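You operate a simulated robot arm through the tools that you are given. There is no shell and no other tool. Be economical: measure what you need, move in short steps, check, and stop when the job is done.

Carry out the task below with a simulated robot arm. There is one attempt and no reset: what you move stays moved.

TASK
Put the two-dot brass ring on the counter of the out rack. Take the teal grip pad on the wall end office side top and put it away on the gauge bench top. Put the clear beaker in the bowl of the sink. Press the machine two shine key three times. Press the machine three start key two times. Take the pink ring on the door end machine top and put it away on the microscope bench top. Press the machine one minus key three times. Open the drying cabinet door, put the grey cloth pad in the inside of the dryer tray, then shut the door. Do these in any order. Set down upright: clear beaker.

The check looks at the end state, three seconds after you hand in, the way a careful person would. Anything else that was tipped, shoved, dropped, spilled or broken makes it a failure. Flat cloth is picked up by pressing the open fingertips on it (5 to 10 N) and closing them slowly along it; thin cloth reads only 2 to 8 mm in the jaws.

THE ROBOT
A 7-joint arm with a two-finger parallel gripper on a trunk, on a base that drives. Base frame: it is fixed to the floor where the robot stands at the start and does not move with it; the origin is under the middle of the robot, x ahead of it, y to its left, z up. Readings come in m, rad, newtons and seconds.
With the tool pointing down near the work surface it reaches from about 0.26 to 0.58 m from the robot's upright axis, wherever it stands. Its first joint turns from -2.897 to 2.897 rad. Places, roughly: bowl of the sink [3.2, -5.1, 0.7]; clear beaker [0.5, -1.5, 0.75]; counter of the out rack [4, 1.9, 0.8]; drying cabinet door [3.7, -4.1, 0.9]; gauge bench top [-2.8, 0.9, 0.8]; grey cloth pad (8x5x3 cm) [1.8, -2.7, 0.8]; inside of the dryer tray [4, -4.1, 0.9]; machine one minus key [1.7, -2.4, 0.9]; machine three start key [1.8, -1.1, 0.9]; machine two shine key [1.8, -1.6, 0.9]; microscope bench top [3.9, -0.7, 0.8]; pink ring (4x4x2 cm) [1.9, -2.4, 0.8]; teal grip pad (4x5x4 cm) [0.4, -0.4, 0.8]; two-dot brass ring (4x4x2 cm) [0.5, 0.1, 0.9]. Payload 3.4 kg.
Tool frame: the origin (TCP) lies between the finger pads and is the grasp point; the fingertips stand 0.03 m ahead of it; z points along the fingers, y is the line along which they close. The gripper opens to 0.094 m. The fingers are 0.028 m wide and 0.01 m thick; the gripper's body (0.05 by 0.096 m) begins 0.055 m behind the TCP.
Orientation is told as [roll, pitch, yaw] about the base's x, y, z axes, in that order, counted from this pose: with the fingers straight down and closing along the base's y, the tool's x points along the base's -x, its y along +y and its z along -z.

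THE INTERFACE
- The arm moves only by the tool move_arm. Its argument "targets" is a list of rows, each an object of numbers (a shift or turn left out is 0, a gripper value left out holds the last): "dx", "dy", "dz": the shift along the tool's x, y, z in mm; "rx", "ry", "rz": the turn, a rotation vector about the tool's x, y, z in rad; "grip": the finger opening in mm, from 0 to 94. In form: [{"dx": .., "dy": .., "dz": .., "rx": .., "ry": .., "rz": .., "grip": ..}, ...]. A call has 1 to 10 rows; each row shifts and turns the commanded pose from where the row before left it, along the tool's axes as they then stand. A row lasts 0.2 s, in which the tool goes at most 0.05 m and 0.15 rad; a call with a longer step from one row to the next is refused whole, and so is a gripper value outside its range. Where a pose cannot be reached the arm comes as near as it can. A force on the tool above 40 N (or 10 N above the force at the start of the call, whichever is more), or a blocked arm, ends the call early, and 0.2 s more pass. Each finger travels about 0.072 m/s and halts on what it meets, pressing with about 42 N; the grip force reading is that of the motor and also rises with nothing between the fingers. The clock runs only during rows and for 0.2 s after the last one: add rows that do not move to give the fingers time. It gives the time, the measured TCP pose, the force on the tool (base axes), the opening and the grip force at its end, in the units of the frame above (readings bear some noise), with the torque about the TCP (base axes, N m) and any sound that the robot's microphone picked up.
- Cameras (640 x 400 px; columns grow to the right, rows downward): "scene" is now at [0.0124, 0.1305, 1.5518]; the picture's right is [-0.26, -0.97, 0.00], its down [-0.75, 0.20, -0.62] and it looks along [0.60, -0.16, -0.78] (base axes); focal length 276 px, centre (320, 200). "wrist" rides on the gripper at [0.076, 0.014, -0.102] in the tool frame; the picture's right is [-0.18, 0.98, 0.00], its down [-0.75, -0.14, -0.64] and it looks along [-0.63, -0.12, 0.77] (tool axes); focal length 243 px, centre (320, 200). There is no depth. A picture from a camera that has moved, and an enlarged one, comes with that camera's place and axes in the base frame and with its lens.
- camera(camera): a new picture of that camera. The clock stands still meanwhile.
- raise_lower(by): slides the trunk up (or, below 0, down) by that many m; the arm and the scene camera ride with it, the base frame stays. It gives what a move gives, with no picture.
- drive_base(legs): drives the robot by 1 to 6 legs, each [ahead, left, turn to the left] in m, m and rad, along the robot's own axes; the way and the turn of a leg run together, so that a leg with both is an arc; at most 1.5 m and 3.142 rad a leg. The arm and the cameras ride along, it lands a little off, and it stops where it bumps. It gives what a move gives.
- aim_head(pan, tilt): turns the head with the scene camera to pan (to the left, within 2.705 rad either way) and tilt (down, from -0.506 to 1.204), counted from straight ahead of the robot. It gives what a move gives.
- close_up(camera, box): a new picture of the part [left, top, right, bottom] of that camera's present view, enlarged. The clock stands still meanwhile.
- sign_off(): hands the job in; it is judged then, once.

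Work in short steps. Places have to be worked out from the pictures, the camera data and where the tool is seen: move nearer, look again, correct. Check each grasp and each placing, and mend what went wrong. You have 217 turns and 202 pictures in all, those below and enlarged ones among them. Open the gripper and draw the arm clear of the work before you hand the job in, unless the task says otherwise; then end with one line.

The tools are called after "Request:" as name(argument=value, ...) on one line, values as JSON. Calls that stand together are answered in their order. move_arm: Moves the arm, as the interface text tells. Its arguments: {"type":"object","properties":{"targets":{"type":"array","items":{"type":"object","properties":{"dx":{"type":"number"},"dy":{"type":"number"},"dz":{"type":"number"},"rx":{"type":"number"},"ry":{"type":"number"},"rz":{"type":"number"},"grip":{"type":"number"}}}}},"required":["targets"]} The other tools are called the same way: raise_lower (by) slides the trunk up or down; drive_base (legs) drives the base; aim_head (pan, tilt) turns the head that bears the scene camera; camera (camera) takes a picture; close_up (camera, box) takes an enlarged picture of a part of a camera's view; sign_off () hands the job in.

At the start:

```text
t: 0.0
position: [0.2687, -0.1963, 1.0688]
tool_rot: [0.0, -0.001, 0.0]
contact_force: [1.0, -0.5, -0.4]
moment: [0.0, -0.03, 0.01]
gripper_width: 0.0939
gripper_force: 0.1
trunk travel left (down, up): [-0.225, 0.161]
robot x, y, heading: [0.0009, -0.0012, -0.003]
head pan, tilt: [-0.26, 0.895]
```

scene: 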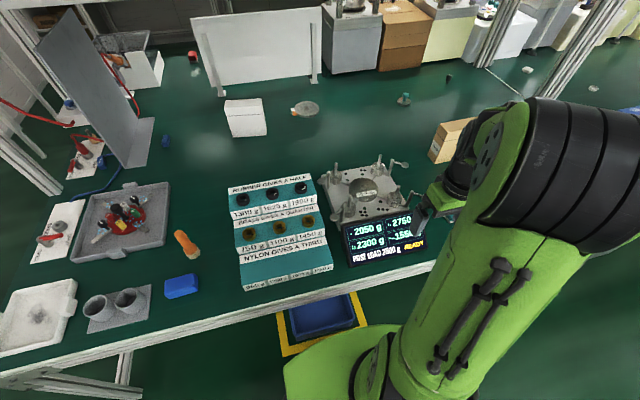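
wrist: 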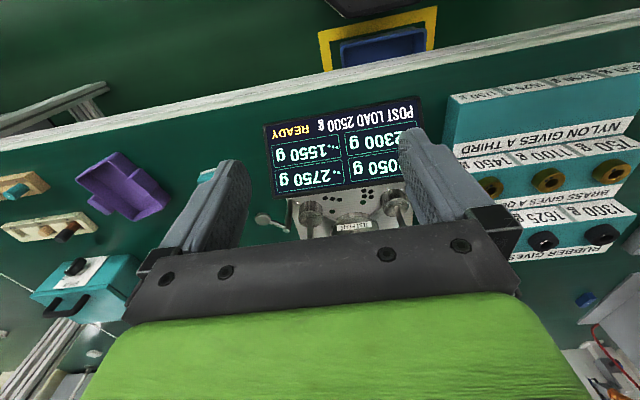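

The rack with rubber and brass rings lies ahead at about [0.5,0.1]; I look closer at it.

Request:
close_up(camera="scene", box=[220, 160, 440, 300])

Request:
close_up(camera="wrist", box=[440, 60, 640, 260])

```text
2.86 times, centred on (330, 230) of scene
camera zoom: at [0.0124, 0.1305, 1.5518], right [-0.26, -0.97, 0.0], down [-0.75, 0.2, -0.62], along [0.6, -0.16, -0.78], focal length 789 px, centre (291, 114)
```

zoom: 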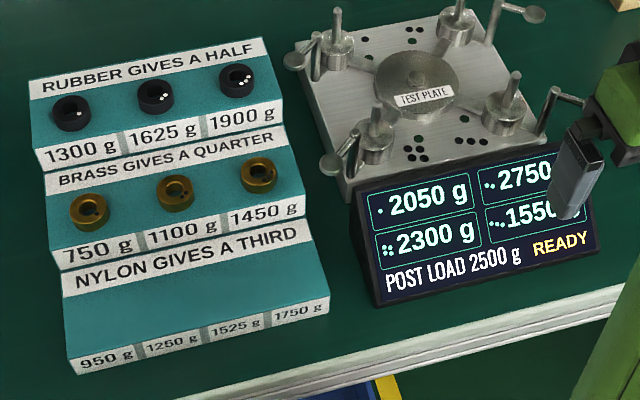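

```text
2.00 times, centred on (540, 160) of wrist
camera zoom: at [0.1922, -0.1817, 1.1725], right [0.18, 0.98, 0.0], down [0.75, -0.14, 0.64], along [0.63, -0.12, -0.77], focal length 485 px, centre (-120, 280)
```

zoom: 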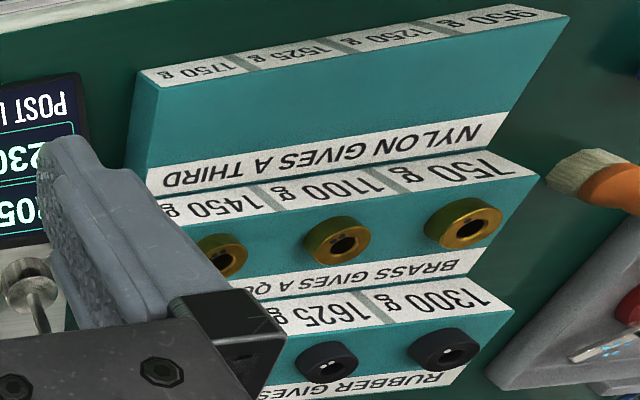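

Need to tell the dots on the brass rings; zoom in tight.

Request:
close_up(camera="scene", box=[238, 208, 324, 246])

```text
7.44 times, centred on (281, 227) of scene
camera zoom: at [0.0124, 0.1305, 1.5518], right [-0.26, -0.97, 0.0], down [-0.75, 0.2, -0.62], along [0.6, -0.16, -0.78], focal length 2056 px, centre (610, -1)
```

zoom: 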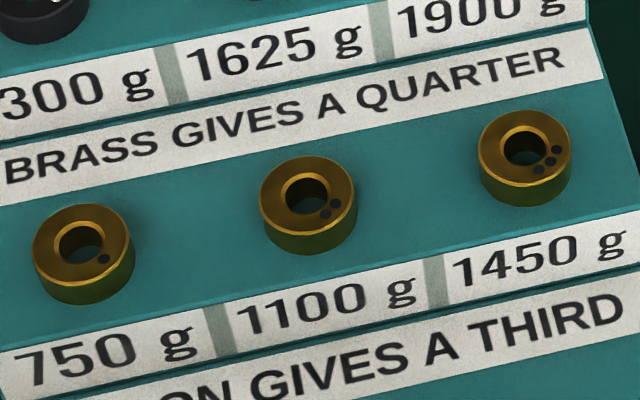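

The middle brass ring has two dots; I triangulate it at ≈[0.48, 0.13, 0.86]. Moving above it at height and looking with the wrist camera.

Request:
move_arm(targets=[{"dx": -20, "dy": 40}, {"dx": -20, "dy": 40}, {"dx": -20, "dy": 40}, {"dx": -25, "dy": 40}, {"dx": -25, "dy": 40}, {"dx": -25, "dy": 40}, {"dx": -25, "dy": 40}, {"dx": -25, "dy": 40}, {"dx": -25, "dy": 7, "dz": 30}, {"dz": 40}])

Request:
camera(camera="wrist")

```text
t: 2.2
position: [0.4799, 0.1309, 0.9991]
tool_rot: [0.001, 0.0, 0.001]
contact_force: [0.4, -0.1, 0.4]
moment: [0.01, -0.01, 0.03]
gripper_width: 0.0939
gripper_force: 0.0
trunk travel left (down, up): [-0.225, 0.161]
robot x, y, heading: [0.0017, 0.0003, -0.0]
head pan, tilt: [-0.26, 0.895]
```

```text
196 pictures are left
camera wrist: at [0.4039, 0.1448, 1.1029], right [0.18, 0.98, 0.0], down [0.75, -0.14, 0.64], along [0.63, -0.12, -0.77], focal length 243 px, centre (320, 200)
```

wrist: 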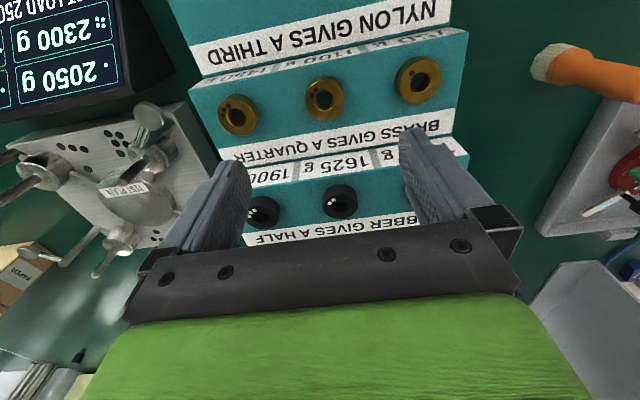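

Ring refined to ≈[0.475,0.134]. Narrowing the gripper to 62 mm and descending to z≈0.90 for another look.

Request:
move_arm(targets=[{"dx": 4, "dy": 3, "grip": 62}, {"dz": 30}, {"dz": 35}, {"dz": 30}, {}])

Request:
camera(camera="wrist")

```text
t: 3.4
position: [0.477, 0.1346, 0.9046]
tool_rot: [-0.001, 0.0, 0.0]
contact_force: [-0.8, 0.2, 0.1]
moment: [0.0, 0.02, 0.01]
gripper_width: 0.0619
gripper_force: 0.2
trunk travel left (down, up): [-0.225, 0.161]
robot x, y, heading: [0.001, -0.0046, 0.002]
head pan, tilt: [-0.26, 0.895]
```

```text
195 pictures are left
camera wrist: at [0.4006, 0.1488, 1.0069], right [0.18, 0.98, 0.0], down [0.75, -0.14, 0.64], along [0.63, -0.12, -0.77], focal length 243 px, centre (320, 200)
```

wrist: 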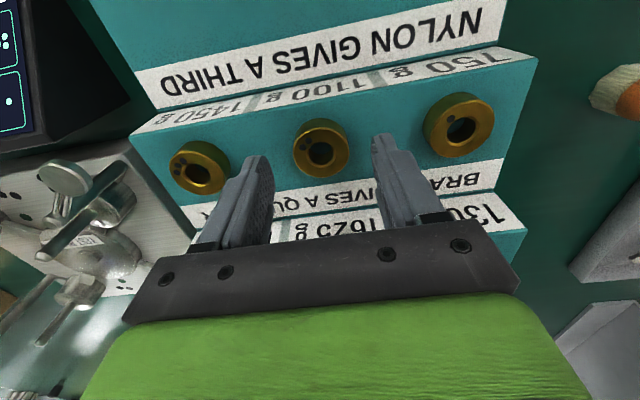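

Ring top triangulates to z≈0.864 at x 0.477, y 0.1345, directly beneath. Fingertips should reach ≈0.850, so down 26 mm and close.

Request:
move_arm(targets=[{"dz": 15}, {"dz": 11}, {"grip": 50}, {"grip": 40}, {"grip": 25}, {"grip": 20}, {}])

Request:
camera(camera="wrist")

```text
t: 5.0
position: [0.4754, 0.1328, 0.8792]
tool_rot: [0.001, 0.0, 0.0]
contact_force: [-0.3, -0.4, 1.0]
moment: [-0.05, 0.01, 0.01]
gripper_width: 0.0367
gripper_force: 41.8
trunk travel left (down, up): [-0.225, 0.161]
robot x, y, heading: [-0.0008, -0.0038, 0.001]
head pan, tilt: [-0.26, 0.895]
```

```text
194 pictures are left
camera wrist: at [0.3998, 0.1481, 0.9817], right [0.18, 0.98, 0.0], down [0.75, -0.14, 0.64], along [0.63, -0.12, -0.77], focal length 243 px, centre (320, 200)
```

wrist: 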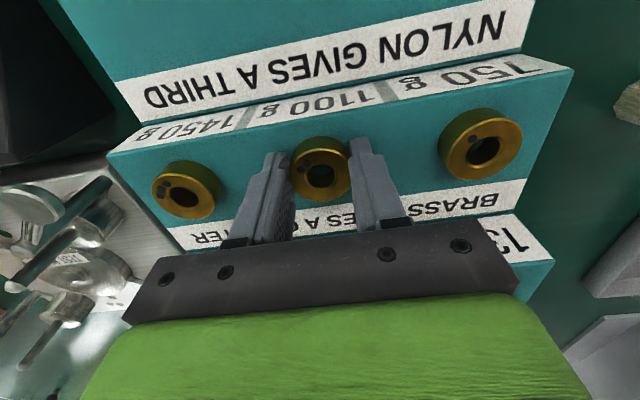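

Grasped at 36.7 mm. Lift and retract toward the robot, then survey the room.

Request:
move_arm(targets=[{"dz": -40}, {"dz": -50}, {"dz": -50}, {"dz": -30, "dx": 30}, {"dx": 50}, {"dx": 50}, {"dx": 40}])

Request:
aim_head(pan=0.5, tilt=0.3)

Request:
camera(camera="scene")

Request:
aim_head(pan=-0.6, tilt=0.3)

Request:
camera(camera="scene")

Request:
aim_head(pan=-1.9, tilt=0.4)

Request:
camera(camera="scene")

Request:
aim_head(pan=1.9, tilt=0.4)

Request:
camera(camera="scene")

```text
t: 6.6
position: [0.3022, 0.1327, 1.0471]
tool_rot: [0.0, -0.001, 0.0]
contact_force: [-0.1, 0.3, -0.6]
moment: [0.01, -0.02, 0.0]
gripper_width: 0.0364
gripper_force: 42.2
trunk travel left (down, up): [-0.225, 0.161]
robot x, y, heading: [-0.0002, -0.0013, -0.004]
head pan, tilt: [-0.26, 0.895]
```

```text
t: 7.7
position: [0.305, 0.1318, 1.0467]
tool_rot: [0.0, -0.001, 0.0]
contact_force: [-0.3, 1.1, -1.5]
moment: [0.0, -0.01, -0.01]
gripper_width: 0.0366
gripper_force: 42.2
trunk travel left (down, up): [-0.225, 0.161]
robot x, y, heading: [-0.0016, 0.003, 0.001]
head pan, tilt: [0.499, 0.3]
```

```text
193 pictures are left
camera scene: at [0.0213, 0.1946, 1.6036], right [0.48, -0.88, 0.0], down [-0.26, -0.14, -0.95], along [0.84, 0.46, -0.3], focal length 276 px, centre (320, 200)
```

scene: 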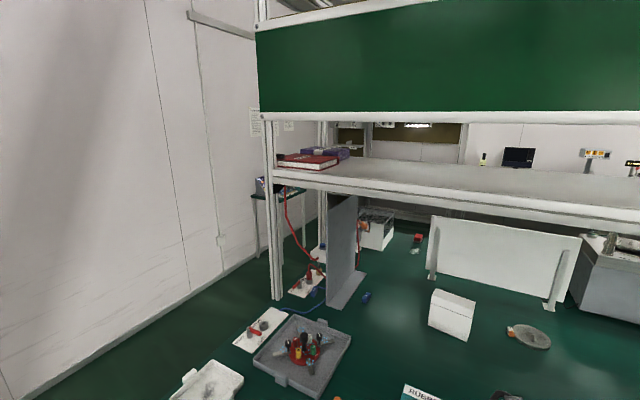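

```text
t: 9.0
position: [0.305, 0.1326, 1.0472]
tool_rot: [-0.002, 0.0, -0.001]
contact_force: [0.6, -0.9, -0.6]
moment: [0.01, 0.01, 0.02]
gripper_width: 0.0365
gripper_force: 42.1
trunk travel left (down, up): [-0.225, 0.161]
robot x, y, heading: [-0.0014, -0.0007, -0.001]
head pan, tilt: [-0.6, 0.3]
```

```text
192 pictures are left
camera scene: at [0.0164, 0.0973, 1.6037], right [-0.56, -0.83, 0.0], down [-0.24, 0.17, -0.96], along [0.79, -0.54, -0.3], focal length 276 px, centre (320, 200)
```

scene: 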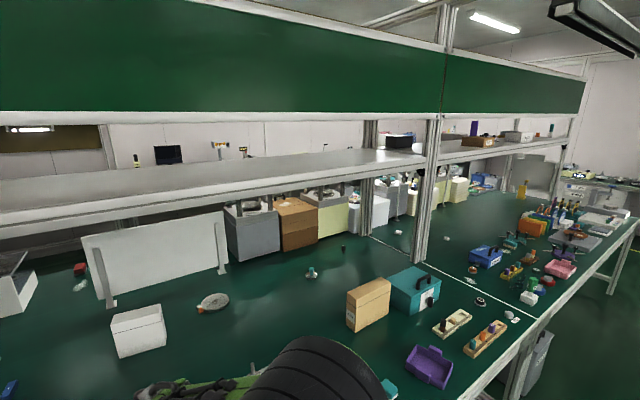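

```text
t: 10.5
position: [0.3048, 0.1324, 1.0466]
tool_rot: [0.002, 0.0, 0.0]
contact_force: [-0.9, 0.3, -1.7]
moment: [-0.01, 0.01, 0.0]
gripper_width: 0.0365
gripper_force: 41.9
trunk travel left (down, up): [-0.225, 0.161]
robot x, y, heading: [-0.0006, -0.0028, 0.002]
head pan, tilt: [-1.901, 0.4]
```

```text
191 pictures are left
camera scene: at [-0.0907, 0.0624, 1.5944], right [-0.95, 0.32, 0.0], down [0.13, 0.37, -0.92], along [-0.3, -0.87, -0.39], focal length 276 px, centre (320, 200)
```

scene: 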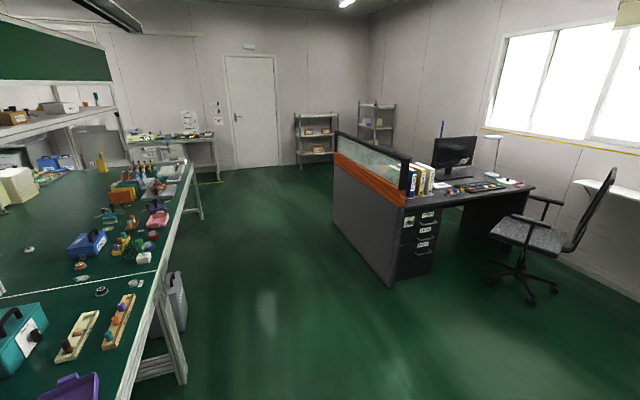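

```text
t: 13.6
position: [0.3053, 0.1324, 1.0473]
tool_rot: [0.0, 0.0, 0.0]
contact_force: [0.2, 0.3, -0.3]
moment: [0.01, 0.0, 0.02]
gripper_width: 0.0366
gripper_force: 41.5
trunk travel left (down, up): [-0.225, 0.161]
robot x, y, heading: [0.0012, -0.002, 0.001]
head pan, tilt: [1.901, 0.4]
```

```text
190 pictures are left
camera scene: at [-0.0907, 0.2377, 1.5944], right [0.95, 0.32, 0.0], down [0.13, -0.37, -0.92], along [-0.3, 0.87, -0.39], focal length 276 px, centre (320, 200)
```

scene: 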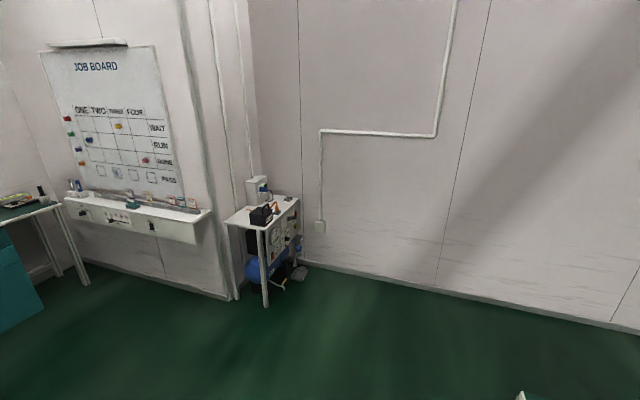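

A double-sided bench lies ahead; I must go round its door end (y≈-3.4), aisle at x≈-0.45. The base moves sideways, so I keep heading 0: back off, then slide right to y≈-4.1, and look.

Request:
drive_base(legs=[[-0.45, 0, 0], [0, -1.5, 0], [0, -1.5, 0], [0, -1.1, 0]])

Request:
aim_head(pan=0.0, tilt=0.35)

Request:
camera(camera="scene")

```text
t: 35.8
position: [-0.1784, -4.0169, 1.0464]
tool_rot: [0.0, 0.001, -0.026]
contact_force: [-0.5, 0.3, -1.6]
moment: [0.02, 0.0, 0.0]
gripper_width: 0.0364
gripper_force: 42.0
trunk travel left (down, up): [-0.225, 0.161]
robot x, y, heading: [-0.4876, -4.1446, -0.028]
head pan, tilt: [1.901, 0.4]
```

```text
t: 37.7
position: [-0.1774, -4.0171, 1.0459]
tool_rot: [0.001, 0.0, -0.025]
contact_force: [0.5, -0.5, -0.4]
moment: [0.03, -0.04, 0.01]
gripper_width: 0.0366
gripper_force: 42.1
trunk travel left (down, up): [-0.225, 0.161]
robot x, y, heading: [-0.4843, -4.1423, -0.03]
head pan, tilt: [0.0, 0.351]
```

```text
189 pictures are left
camera scene: at [-0.4498, -3.9922, 1.5989], right [-0.03, -1.0, 0.0], down [-0.34, 0.01, -0.94], along [0.94, -0.02, -0.34], focal length 276 px, centre (320, 200)
```

scene: 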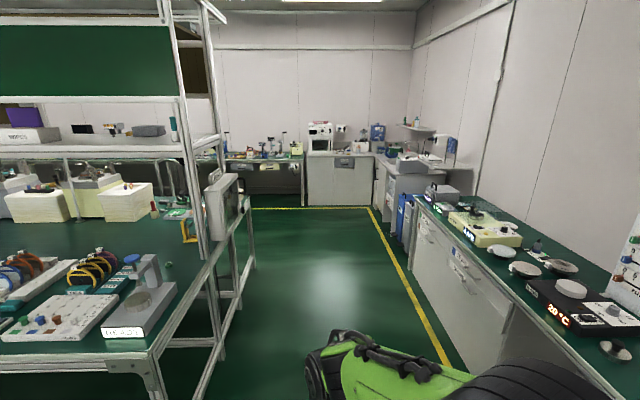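

Passage is clear between y≈-3.4 and -4.8; aisle beyond lies x≈2.1–3.6. Straighten heading, drive to x≈2.8.

Request:
drive_base(legs=[[0, 0, 0.03], [1.5, 0, 0], [1.5, 0, 0], [0.3, 0, 0]])

Request:
aim_head(pan=1.2, tilt=0.35)

Request:
camera(camera="scene")

Request:
aim_head(pan=-0.1, tilt=0.6)

Request:
camera(camera="scene")

```text
t: 54.0
position: [3.094, -3.9954, 1.0467]
tool_rot: [-0.002, 0.002, 0.003]
contact_force: [-0.3, 0.0, -0.8]
moment: [-0.02, 0.04, -0.02]
gripper_width: 0.0363
gripper_force: 42.0
trunk travel left (down, up): [-0.225, 0.161]
robot x, y, heading: [2.7909, -4.1303, 0.0]
head pan, tilt: [0.0, 0.351]
```

```text
t: 55.5
position: [3.0939, -3.9965, 1.0463]
tool_rot: [-0.001, 0.001, 0.004]
contact_force: [0.9, -1.1, -1.8]
moment: [-0.02, 0.02, -0.03]
gripper_width: 0.0362
gripper_force: 41.9
trunk travel left (down, up): [-0.225, 0.161]
robot x, y, heading: [2.7911, -4.133, -0.003]
head pan, tilt: [1.201, 0.351]
```

```text
188 pictures are left
camera scene: at [2.7613, -3.8942, 1.599], right [0.93, -0.36, 0.0], down [-0.12, -0.32, -0.94], along [0.34, 0.88, -0.34], focal length 276 px, centre (320, 200)
```

scene: 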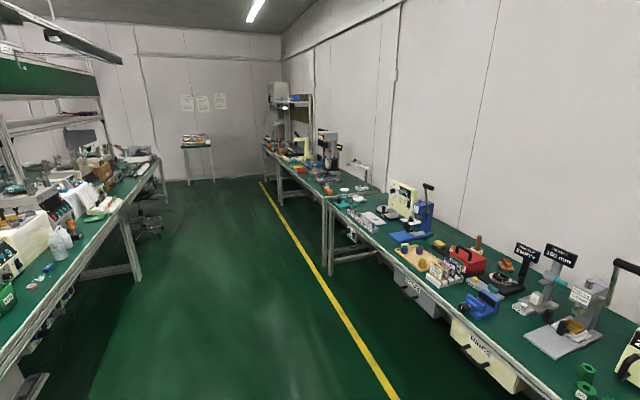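

```text
t: 56.9
position: [3.0931, -3.9962, 1.0467]
tool_rot: [0.003, -0.001, 0.004]
contact_force: [0.1, -0.2, -0.2]
moment: [-0.01, -0.01, 0.03]
gripper_width: 0.0363
gripper_force: 42.6
trunk travel left (down, up): [-0.225, 0.161]
robot x, y, heading: [2.7922, -4.132, 0.003]
head pan, tilt: [-0.099, 0.6]
```

```text
187 pictures are left
camera scene: at [2.8159, -3.9895, 1.5762], right [-0.09, -1.0, 0.0], down [-0.56, 0.05, -0.83], along [0.82, -0.08, -0.56], focal length 276 px, centre (320, 200)
```

scene: 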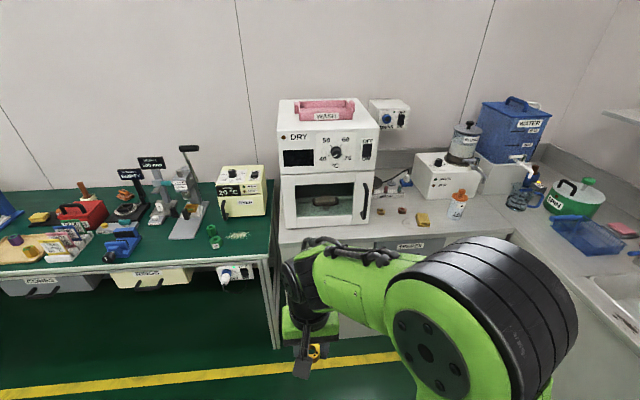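

The far aisle is clear. Slide left along it to the out rack at y≈1.9.

Request:
drive_base(legs=[[0.05, 1.5, 0], [0, 1.5, 0], [0, 1.5, 0], [0, 1.4, 0]])

Request:
aim_head(pan=0.0, tilt=0.6)

Request:
camera(camera="scene")

```text
refused: leg 1 is longer than a leg can be; nothing moved
```

```text
t: 57.6
position: [3.093, -3.9964, 1.0465]
tool_rot: [0.001, 0.0, 0.004]
contact_force: [-0.5, 0.5, -1.2]
moment: [-0.01, 0.01, 0.0]
gripper_width: 0.0365
gripper_force: 41.6
trunk travel left (down, up): [-0.225, 0.161]
robot x, y, heading: [2.7863, -4.1276, 0.003]
head pan, tilt: [0.0, 0.6]
```

```text
186 pictures are left
camera scene: at [2.8163, -3.9809, 1.5762], right [0.0, -1.0, 0.0], down [-0.57, 0.0, -0.82], along [0.82, 0.0, -0.57], focal length 276 px, centre (320, 200)
```

scene: 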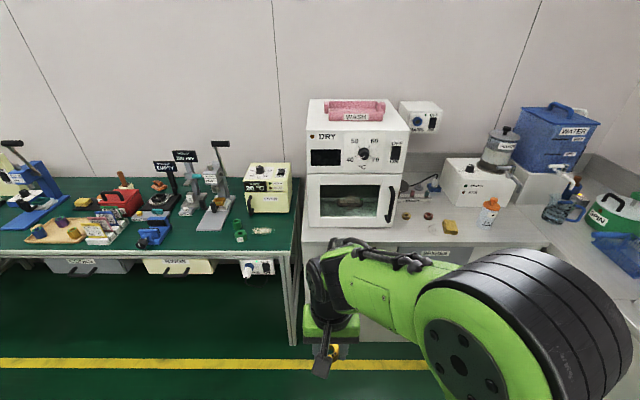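

Leg was too long; drive again with pure 1.5 m legs.

Request:
drive_base(legs=[[0, 1.5, 0], [0, 1.5, 0], [0, 1.5, 0], [0, 1.4, 0]])

Request:
camera(camera="scene")

```text
t: 85.6
position: [3.2793, 1.8692, 1.0463]
tool_rot: [-0.001, 0.0, -0.052]
contact_force: [-0.5, -0.1, -1.1]
moment: [-0.01, 0.0, -0.03]
gripper_width: 0.0364
gripper_force: 42.5
trunk travel left (down, up): [-0.225, 0.161]
robot x, y, heading: [2.968, 1.7536, -0.057]
head pan, tilt: [0.0, 0.6]
```

```text
185 pictures are left
camera scene: at [3.0049, 1.9016, 1.5762], right [-0.05, -1.0, 0.0], down [-0.56, 0.03, -0.82], along [0.82, -0.04, -0.57], focal length 276 px, centre (320, 200)
```

scene: 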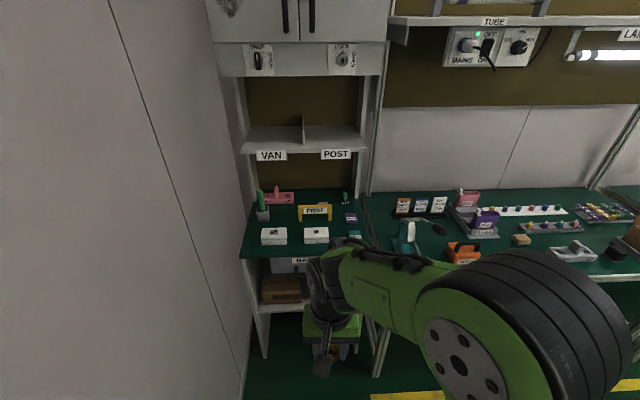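

The out rack counter is at left-ahead (≈x 3.77–4.2, y≈1.9). Zoom to choose a free spot.

Request:
close_up(camera="scene", box=[220, 170, 390, 280])

```text
3.64 times, centred on (305, 225) of scene
camera zoom: at [3.0049, 1.9016, 1.5762], right [-0.05, -1.0, 0.0], down [-0.56, 0.03, -0.82], along [0.82, -0.04, -0.57], focal length 1005 px, centre (374, 109)
```

zoom: 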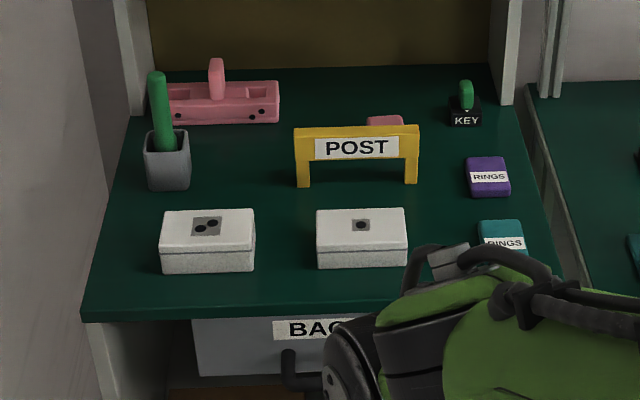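

I'll place the ring at the front between the two white boxes, ≈[3.815,1.962]. Drive nearer first.

Request:
drive_base(legs=[[0, 0, 0.057], [0.36, 0.08, 0]])

Request:
aim_head(pan=0.15, tilt=0.85)

Request:
camera(camera="scene")

Request:
camera(camera="wrist")

```text
t: 88.4
position: [3.6333, 1.9635, 1.047]
tool_rot: [0.0, 0.0, -0.002]
contact_force: [0.1, 1.1, -1.4]
moment: [-0.01, 0.0, 0.0]
gripper_width: 0.0366
gripper_force: 42.4
trunk travel left (down, up): [-0.225, 0.161]
robot x, y, heading: [3.3287, 1.8296, -0.002]
head pan, tilt: [0.0, 0.6]
```

```text
t: 89.2
position: [3.6333, 1.9621, 1.0458]
tool_rot: [0.0, -0.001, -0.003]
contact_force: [0.5, 0.8, -0.2]
moment: [0.0, 0.0, -0.01]
gripper_width: 0.0364
gripper_force: 42.5
trunk travel left (down, up): [-0.225, 0.161]
robot x, y, heading: [3.3304, 1.8306, -0.002]
head pan, tilt: [0.15, 0.85]
```

```text
183 pictures are left
camera scene: at [3.3449, 1.9929, 1.5554], right [0.15, -0.99, 0.0], down [-0.74, -0.11, -0.66], along [0.65, 0.1, -0.75], focal length 276 px, centre (320, 200)
```

scene: 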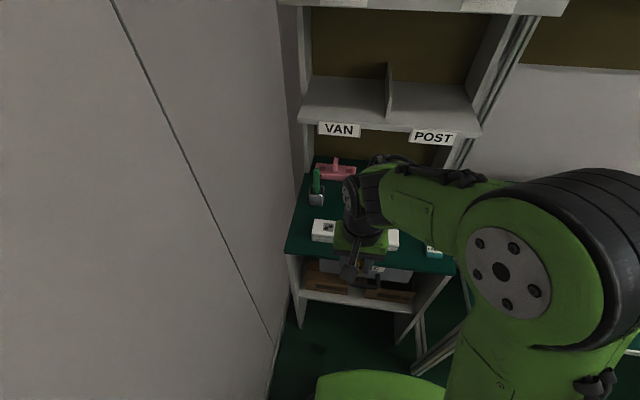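

```text
182 pictures are left
camera wrist: at [3.5567, 1.9785, 1.1494], right [0.19, 0.98, 0.0], down [0.75, -0.14, 0.64], along [0.63, -0.12, -0.77], focal length 243 px, centre (320, 200)
```

wrist: 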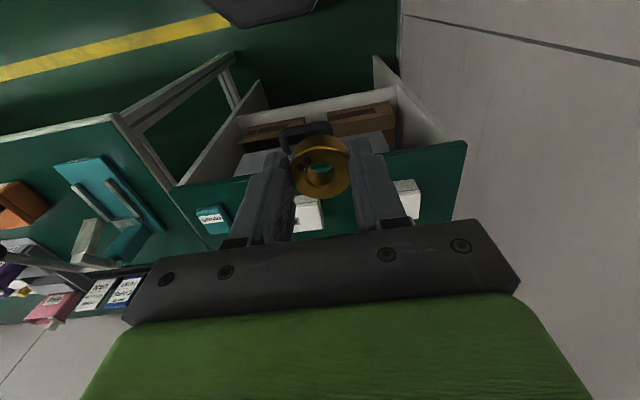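

Extend over the counter to x≈3.80, lower to z≈0.93 and look again.

Request:
move_arm(targets=[{"dx": -45}, {"dx": -45}, {"dx": -45}, {"dx": -32}, {"dz": 40}, {"dz": 40}, {"dz": 30}])

Request:
camera(camera="wrist")

Request:
camera(camera="scene")

```text
t: 90.8
position: [3.8012, 1.9629, 0.936]
tool_rot: [0.0, -0.001, -0.002]
contact_force: [0.4, 0.6, -0.7]
moment: [-0.01, -0.02, 0.01]
gripper_width: 0.0365
gripper_force: 41.7
trunk travel left (down, up): [-0.225, 0.161]
robot x, y, heading: [3.3279, 1.832, -0.001]
head pan, tilt: [0.15, 0.85]
```

```text
181 pictures are left
camera wrist: at [3.7246, 1.9782, 1.0381], right [0.19, 0.98, 0.0], down [0.75, -0.14, 0.64], along [0.63, -0.12, -0.77], focal length 243 px, centre (320, 200)
```

wrist: 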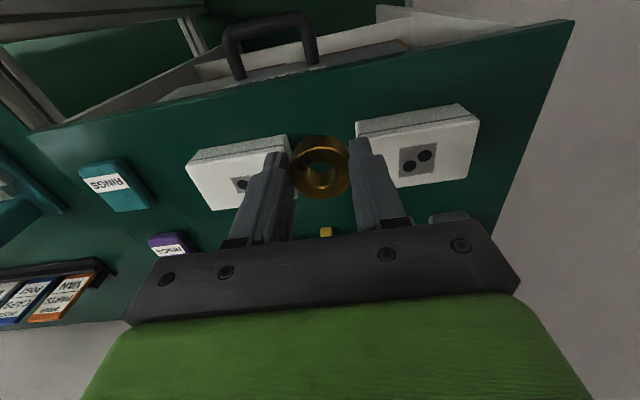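

```text
180 pictures are left
camera scene: at [3.3454, 1.9932, 1.5553], right [0.15, -0.99, 0.0], down [-0.74, -0.11, -0.66], along [0.65, 0.1, -0.75], focal length 276 px, centre (320, 200)
```

scene: 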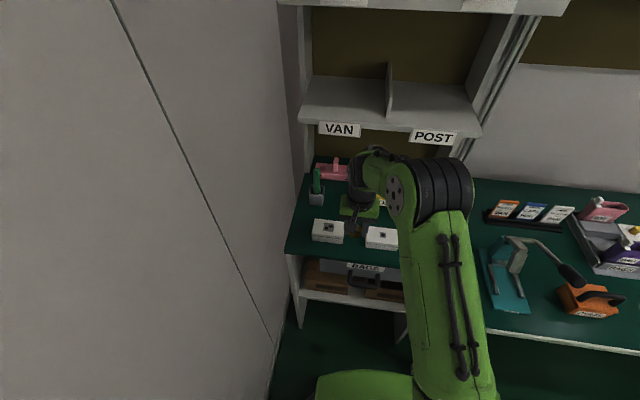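

Clear spot between edge (x≈3.78) and boxes' fronts (x≈3.834). Shift to x≈3.812 and lower until contact.

Request:
move_arm(targets=[{"dx": -10, "dy": -1, "dz": 30}, {"dz": 40}, {"dz": 25}, {"dz": 6}, {"dz": 4}, {"dz": 4}, {"dz": 4}])

Request:
camera(camera="wrist")

```text
t: 92.3
position: [3.8112, 1.9628, 0.8303]
tool_rot: [0.001, -0.012, -0.004]
contact_force: [-3.2, -0.8, 16.5]
moment: [-0.37, 0.25, -0.18]
gripper_width: 0.0366
gripper_force: 42.5
trunk travel left (down, up): [-0.225, 0.161]
robot x, y, heading: [3.3265, 1.8321, -0.001]
head pan, tilt: [0.15, 0.85]
stopped in row 7: the force on the tool passed its limit at 49 N (the readings are from after the stop); the commanded pose is now the measured one
```

```text
179 pictures are left
camera wrist: at [3.7344, 1.978, 0.932], right [0.19, 0.98, 0.0], down [0.75, -0.14, 0.65], along [0.64, -0.12, -0.76], focal length 243 px, centre (320, 200)
```

wrist: 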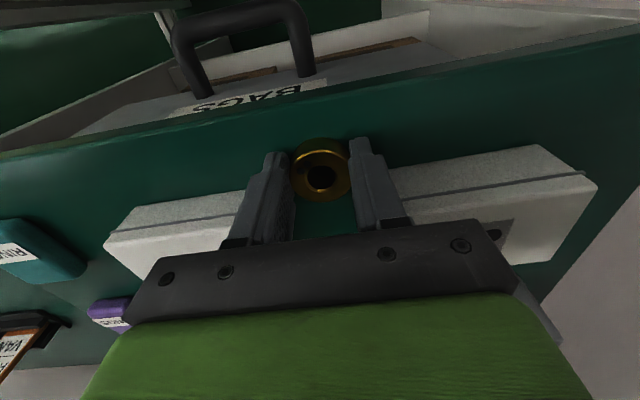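

Contact at TCP 0.830 matches a counter at ≈0.80. Open slightly and rise.

Request:
move_arm(targets=[{"grip": 45}, {"grip": 55}, {}, {"dz": -20}, {"dz": -40}, {"dz": -50}, {"dz": -50}])

Request:
camera(camera="wrist")

```text
t: 93.9
position: [3.8113, 1.9621, 0.9855]
tool_rot: [-0.003, -0.004, -0.001]
contact_force: [-0.3, 0.3, 0.6]
moment: [-0.01, 0.01, -0.03]
gripper_width: 0.0551
gripper_force: 0.0
trunk travel left (down, up): [-0.225, 0.161]
robot x, y, heading: [3.3281, 1.8309, -0.006]
head pan, tilt: [0.15, 0.85]
```

```text
178 pictures are left
camera wrist: at [3.734, 1.9782, 1.0885], right [0.19, 0.98, 0.0], down [0.75, -0.14, 0.65], along [0.64, -0.12, -0.76], focal length 243 px, centre (320, 200)
```

wrist: 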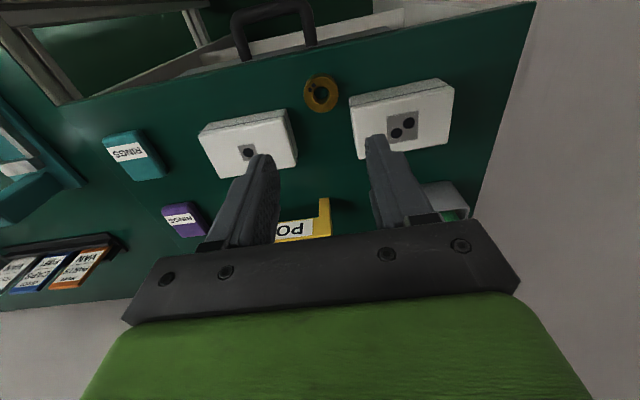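

Brass ring is placed neatly. Retract, back off, turn to face the machine bench and slide to y≈-1.1.

Request:
move_arm(targets=[{"dz": -30, "dx": 30}, {"dz": -30, "dx": 40}, {"dx": 50}, {"dx": 50}])

Request:
drive_base(legs=[[-0.5, 0, 0], [0, 0, 3.1416], [0, 1.5, 0], [0, 1.4, 0]])

Request:
aim_head(pan=0.0, tilt=0.6)

Request:
camera(camera="scene")

```text
t: 94.9
position: [3.6395, 1.9634, 1.0473]
tool_rot: [0.002, -0.007, -0.002]
contact_force: [0.0, 1.3, 0.4]
moment: [0.01, 0.0, -0.01]
gripper_width: 0.0547
gripper_force: 0.0
trunk travel left (down, up): [-0.225, 0.161]
robot x, y, heading: [3.3294, 1.8316, -0.002]
head pan, tilt: [0.15, 0.85]
```

```text
refused: 3.1416 is not a number from -3.14159 to 3.14159
```

```text
t: 95.7
position: [3.6414, 1.9634, 1.0483]
tool_rot: [0.002, -0.006, -0.001]
contact_force: [-0.2, -0.8, -0.3]
moment: [-0.02, 0.01, 0.0]
gripper_width: 0.0552
gripper_force: 0.0
trunk travel left (down, up): [-0.225, 0.161]
robot x, y, heading: [3.3306, 1.833, -0.001]
head pan, tilt: [0.0, 0.6]
```

```text
177 pictures are left
camera scene: at [3.3556, 1.9812, 1.5761], right [0.0, -1.0, 0.0], down [-0.57, 0.0, -0.82], along [0.82, 0.0, -0.57], focal length 276 px, centre (320, 200)
```

scene: 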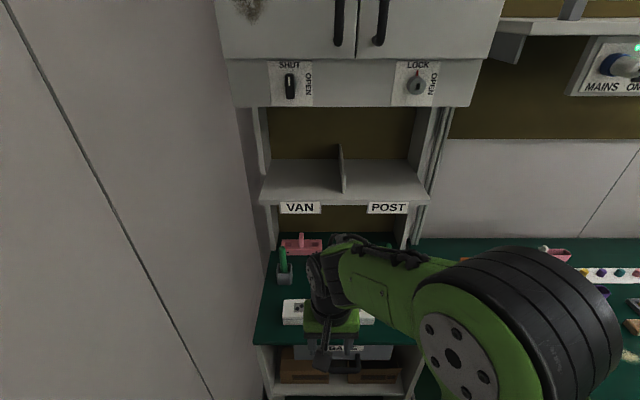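

Drive again with turn 3.14, moving away from the wall first.

Request:
drive_base(legs=[[-0.5, 0, 0], [0, -1.5, 0], [0, -1.4, 0], [0, 0, 3.14]])

Request:
camera(camera="scene")

```text
t: 98.2
position: [3.3064, 1.9323, 1.0478]
tool_rot: [0.002, -0.008, -0.052]
contact_force: [-0.2, 1.3, -0.4]
moment: [0.0, -0.01, -0.01]
gripper_width: 0.0549
gripper_force: 0.0
trunk travel left (down, up): [-0.225, 0.161]
robot x, y, heading: [2.9887, 1.8148, -0.048]
head pan, tilt: [0.0, 0.6]
stopped in leg 1: the robot was blocked; the commanded pose is now the measured one
```

```text
176 pictures are left
camera scene: at [3.0211, 1.9638, 1.5764], right [-0.05, -1.0, 0.0], down [-0.56, 0.03, -0.83], along [0.82, -0.04, -0.56], focal length 276 px, centre (320, 200)
```

scene: 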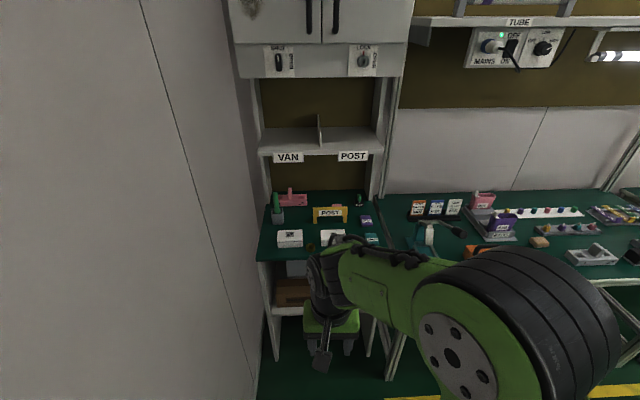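

The robot was blocked from behind at x≈2.99. Look behind to see what it is.

Request:
aim_head(pan=2.6, tilt=0.8)

Request:
camera(camera="scene")

Request:
aim_head(pan=-2.6, tilt=0.7)

Request:
camera(camera="scene")

```text
t: 100.5
position: [3.3072, 1.9343, 1.0457]
tool_rot: [0.001, -0.005, -0.053]
contact_force: [-1.1, -0.5, -0.2]
moment: [0.0, 0.04, -0.03]
gripper_width: 0.0548
gripper_force: 0.0
trunk travel left (down, up): [-0.225, 0.161]
robot x, y, heading: [2.9894, 1.8154, -0.05]
head pan, tilt: [2.601, 0.799]
```

```text
175 pictures are left
camera scene: at [2.8681, 2.0146, 1.5593], right [0.56, 0.83, 0.0], down [0.59, -0.4, -0.7], along [-0.58, 0.39, -0.72], focal length 276 px, centre (320, 200)
```

scene: 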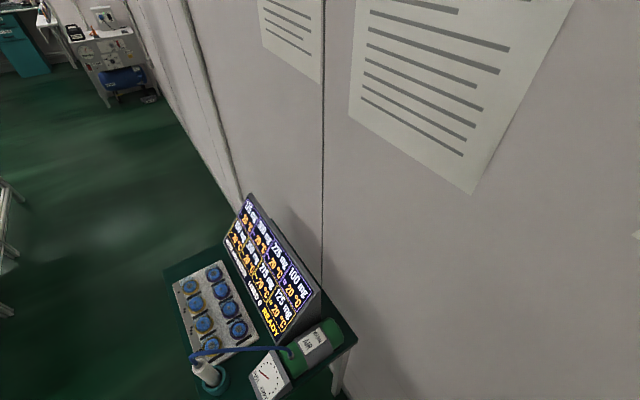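

```text
t: 104.6
position: [3.3077, 1.9334, 1.0461]
tool_rot: [0.002, -0.007, -0.052]
contact_force: [0.8, 0.8, -0.3]
moment: [-0.04, -0.01, 0.0]
gripper_width: 0.0548
gripper_force: 0.0
trunk travel left (down, up): [-0.225, 0.161]
robot x, y, heading: [2.9869, 1.8165, -0.049]
head pan, tilt: [-2.601, 0.7]
```

```text
174 pictures are left
camera scene: at [2.8601, 1.9295, 1.5676], right [-0.47, 0.88, 0.0], down [0.57, 0.3, -0.77], along [-0.67, -0.36, -0.64], focal length 276 px, centre (320, 200)
```

scene: 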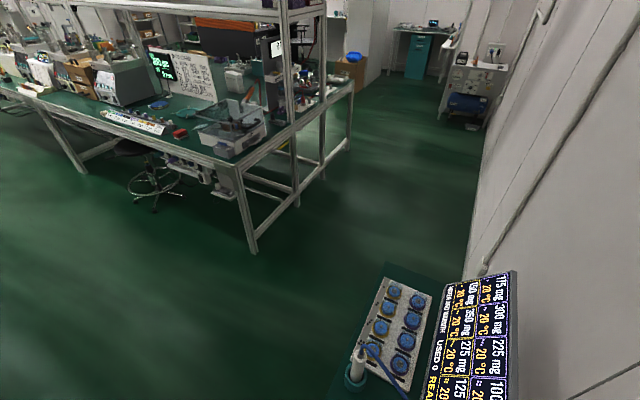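

A small table stands behind me at the wall; nothing on it is disturbed. Move forward a bit, away along -y, then turn.

Request:
drive_base(legs=[[0.06, 0, 0.05], [0, -1.5, 0], [0, -1.35, 0], [0, 0, 3.14]])

Request:
aim_head(pan=0.0, tilt=0.6)

Request:
camera(camera="scene")

```text
t: 126.1
position: [2.7101, -1.1295, 1.047]
tool_rot: [0.002, -0.006, 3.095]
contact_force: [-0.1, 0.5, -0.6]
moment: [0.0, -0.03, -0.01]
gripper_width: 0.0552
gripper_force: 0.1
trunk travel left (down, up): [-0.225, 0.161]
robot x, y, heading: [3.0308, -1.013, 3.1]
head pan, tilt: [-2.601, 0.7]
```

```text
t: 128.4
position: [2.7108, -1.1291, 1.0472]
tool_rot: [0.001, -0.009, 3.094]
contact_force: [0.3, 0.1, 0.6]
moment: [0.05, -0.04, 0.03]
gripper_width: 0.0547
gripper_force: 0.1
trunk travel left (down, up): [-0.225, 0.161]
robot x, y, heading: [3.0291, -1.0147, 3.097]
head pan, tilt: [0.0, 0.6]
```

```text
173 pictures are left
camera scene: at [2.9928, -1.1635, 1.5762], right [0.05, 1.0, 0.0], down [0.56, -0.03, -0.83], along [-0.82, 0.04, -0.56], focal length 276 px, centre (320, 200)
```

scene: 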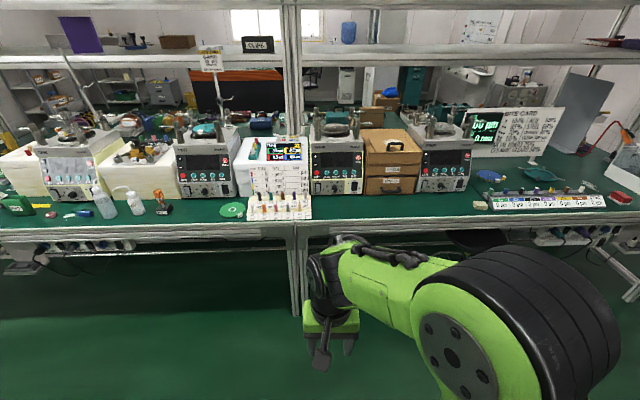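

Machines one to three are at columns ~70, 205, 338. Zoom in on the panels of two and three.

Request:
close_up(camera="scene", box=[295, 125, 375, 205])

Request:
close_up(camera="scene", box=[165, 125, 245, 205])

Request:
close_up(camera="scene", box=[0, 120, 160, 220])

```text
5.00 times, centred on (335, 165) of scene
camera zoom: at [2.9928, -1.1635, 1.5762], right [0.05, 1.0, 0.0], down [0.56, -0.03, -0.83], along [-0.82, 0.04, -0.56], focal length 1382 px, centre (245, 375)
```

zoom: 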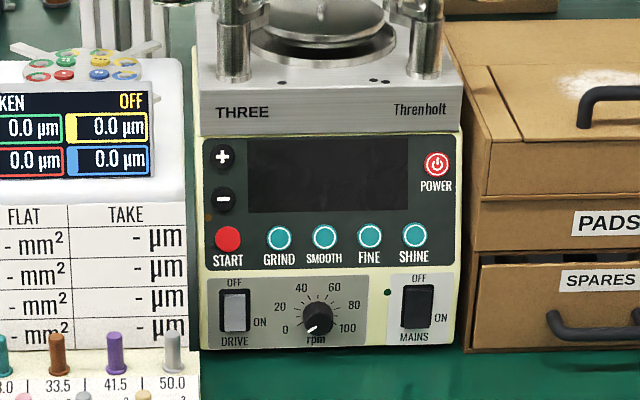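

```text
5.00 times, centred on (205, 165) of scene
camera zoom: at [2.9928, -1.1635, 1.5762], right [0.05, 1.0, 0.0], down [0.56, -0.03, -0.83], along [-0.82, 0.04, -0.56], focal length 1382 px, centre (895, 375)
```

zoom: 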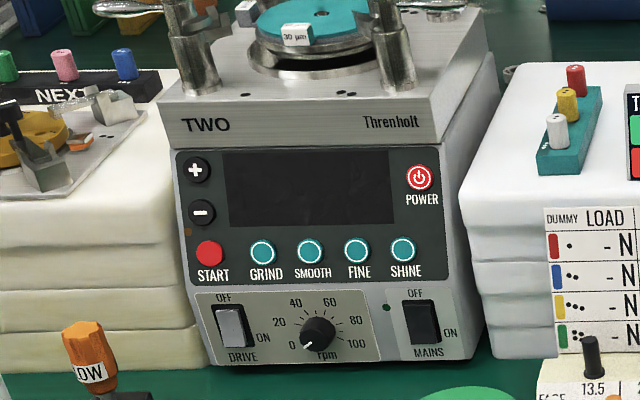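

```text
4.00 times, centred on (80, 170) of scene
camera zoom: at [2.9928, -1.1635, 1.5762], right [0.05, 1.0, 0.0], down [0.56, -0.03, -0.83], along [-0.82, 0.04, -0.56], focal length 1105 px, centre (1280, 320)
```

zoom: 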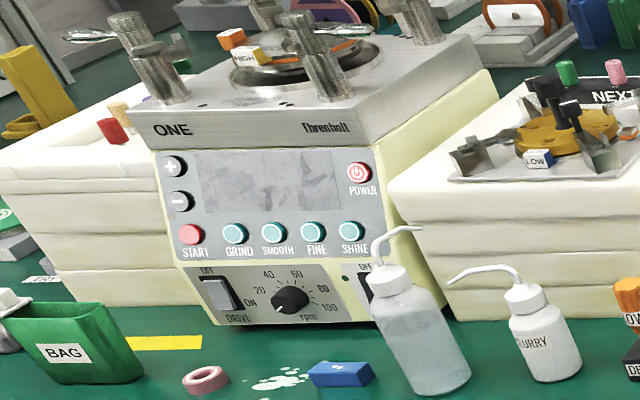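

I can read the panels. I'll straighten, approach to x≈2.42, y≈-1.12, and then turn the tool horizontal to press keys with closed fingers.

Request:
drive_base(legs=[[0, 0, 0.043], [0.6, 0.1, 0]])

Request:
move_arm(targets=[{"dy": -45, "grip": 0}, {"dy": -45}, {"dy": -42}, {"dz": -20, "ry": -0.1}, {"ry": -0.15}, {"ry": -0.15}, {"ry": -0.15}, {"ry": -0.15}, {"ry": -0.15}])

Request:
camera(camera="scene")

```text
t: 132.2
position: [2.1275, -1.2484, 1.0474]
tool_rot: [0.001, -0.008, -3.137]
contact_force: [0.0, 0.3, 0.3]
moment: [0.0, -0.03, -0.01]
gripper_width: 0.0549
gripper_force: 0.1
trunk travel left (down, up): [-0.225, 0.161]
robot x, y, heading: [2.4407, -1.1113, -3.134]
head pan, tilt: [0.0, 0.6]
```

```text
t: 134.2
position: [2.0682, -1.1161, 1.1104]
tool_rot: [0.002, -0.856, -3.137]
contact_force: [0.0, 0.5, 0.2]
moment: [-0.01, -0.02, 0.0]
gripper_width: 0.0
gripper_force: 32.6
out of reach, approached as far as the arm can: row 7, 8, 9
trunk travel left (down, up): [-0.225, 0.161]
robot x, y, heading: [2.4424, -1.1134, -3.134]
head pan, tilt: [0.0, 0.6]
```

```text
169 pictures are left
camera scene: at [2.4111, -1.2669, 1.5762], right [-0.01, 1.0, 0.0], down [0.57, 0.0, -0.82], along [-0.82, -0.01, -0.57], focal length 276 px, centre (320, 200)
```

scene: 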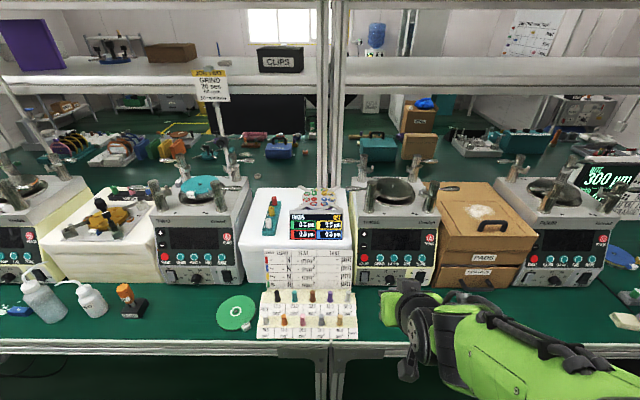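

START key of machine three triangulates to ≈[1.79,-1.13,0.92]. Extend ahead ~12 cm and finish pitching to horizontal.

Request:
move_arm(targets=[{"dx": -26, "dz": 30}, {"dx": -26, "dz": 30}, {"dx": -26, "dz": 30}, {"ry": -0.15}, {"ry": -0.15}, {"ry": -0.15}, {"ry": -0.15}, {"ry": -0.115}])

Request:
close_up(camera="scene", box=[340, 180, 460, 300])

Request:
camera(camera="wrist")

```text
t: 136.0
position: [1.9493, -1.1184, 1.1093]
tool_rot: [2.648, -1.57, 0.5]
contact_force: [0.5, 0.5, -0.5]
moment: [0.0, -0.02, -0.04]
gripper_width: 0.0
gripper_force: 33.1
trunk travel left (down, up): [-0.225, 0.161]
robot x, y, heading: [2.4416, -1.1103, -3.136]
head pan, tilt: [0.0, 0.6]
```

```text
3.33 times, centred on (400, 240) of scene
camera zoom: at [2.4112, -1.2675, 1.5761], right [-0.01, 1.0, 0.0], down [0.57, 0.0, -0.82], along [-0.82, -0.01, -0.57], focal length 921 px, centre (53, 67)
```

zoom: 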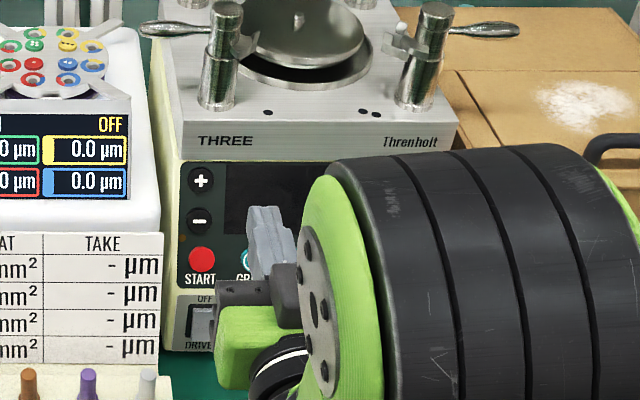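

```text
167 pictures are left
camera wrist: at [2.0523, -1.1309, 1.0333], right [0.01, -0.98, 0.18], down [0.64, 0.14, 0.75], along [-0.77, 0.11, 0.63], focal length 243 px, centre (320, 200)
```

wrist: 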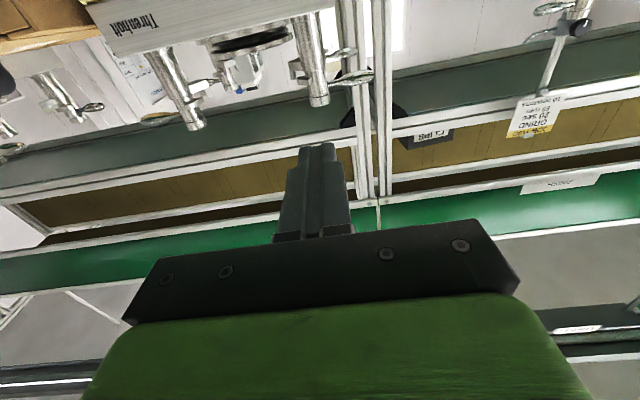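

Tool is horizontal and aimed ahead. Lower to the START key height (z≈0.922), align y≈-1.131, and look.

Request:
move_arm(targets=[{"dx": 45, "dy": 7}, {"dx": 45, "dy": 6}, {"dx": 45}, {"dx": 45}, {"dx": 7, "dz": 30}])

Request:
close_up(camera="scene", box=[340, 200, 440, 300])

Request:
camera(camera="wrist")

```text
t: 137.2
position: [1.9201, -1.1279, 0.9225]
tool_rot: [1.179, -1.569, 1.965]
contact_force: [-0.8, -0.2, -0.5]
moment: [-0.01, 0.02, 0.01]
gripper_width: 0.0003
gripper_force: 33.2
trunk travel left (down, up): [-0.225, 0.161]
robot x, y, heading: [2.4454, -1.1139, -3.135]
head pan, tilt: [0.0, 0.6]
```

```text
4.00 times, centred on (390, 250) of scene
camera zoom: at [2.4112, -1.2667, 1.5762], right [-0.01, 1.0, 0.0], down [0.57, 0.0, -0.82], along [-0.82, -0.01, -0.57], focal length 1105 px, centre (40, 0)
```

zoom: 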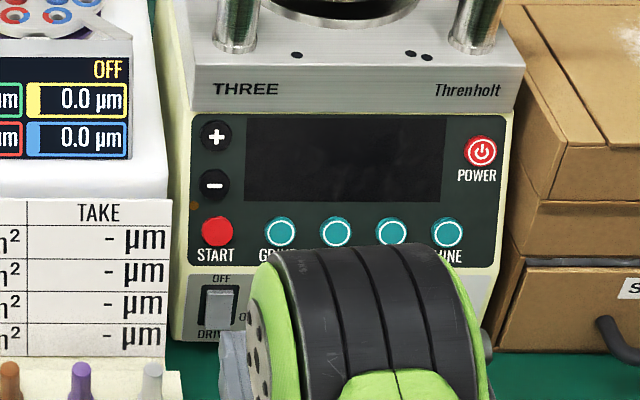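

```text
165 pictures are left
camera wrist: at [2.0227, -1.1416, 0.8474], right [0.0, -0.98, 0.19], down [0.64, 0.14, 0.75], along [-0.77, 0.12, 0.63], focal length 243 px, centre (320, 200)
```

wrist: 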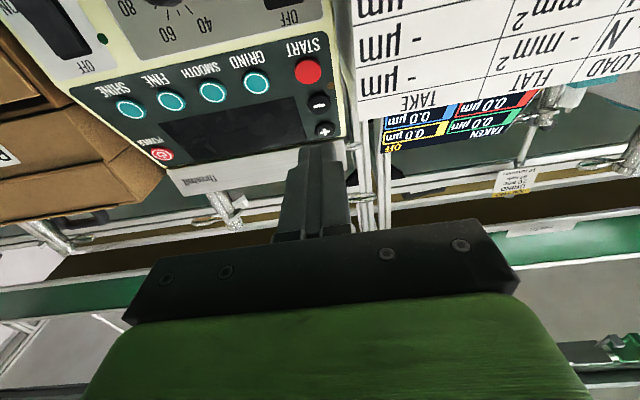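

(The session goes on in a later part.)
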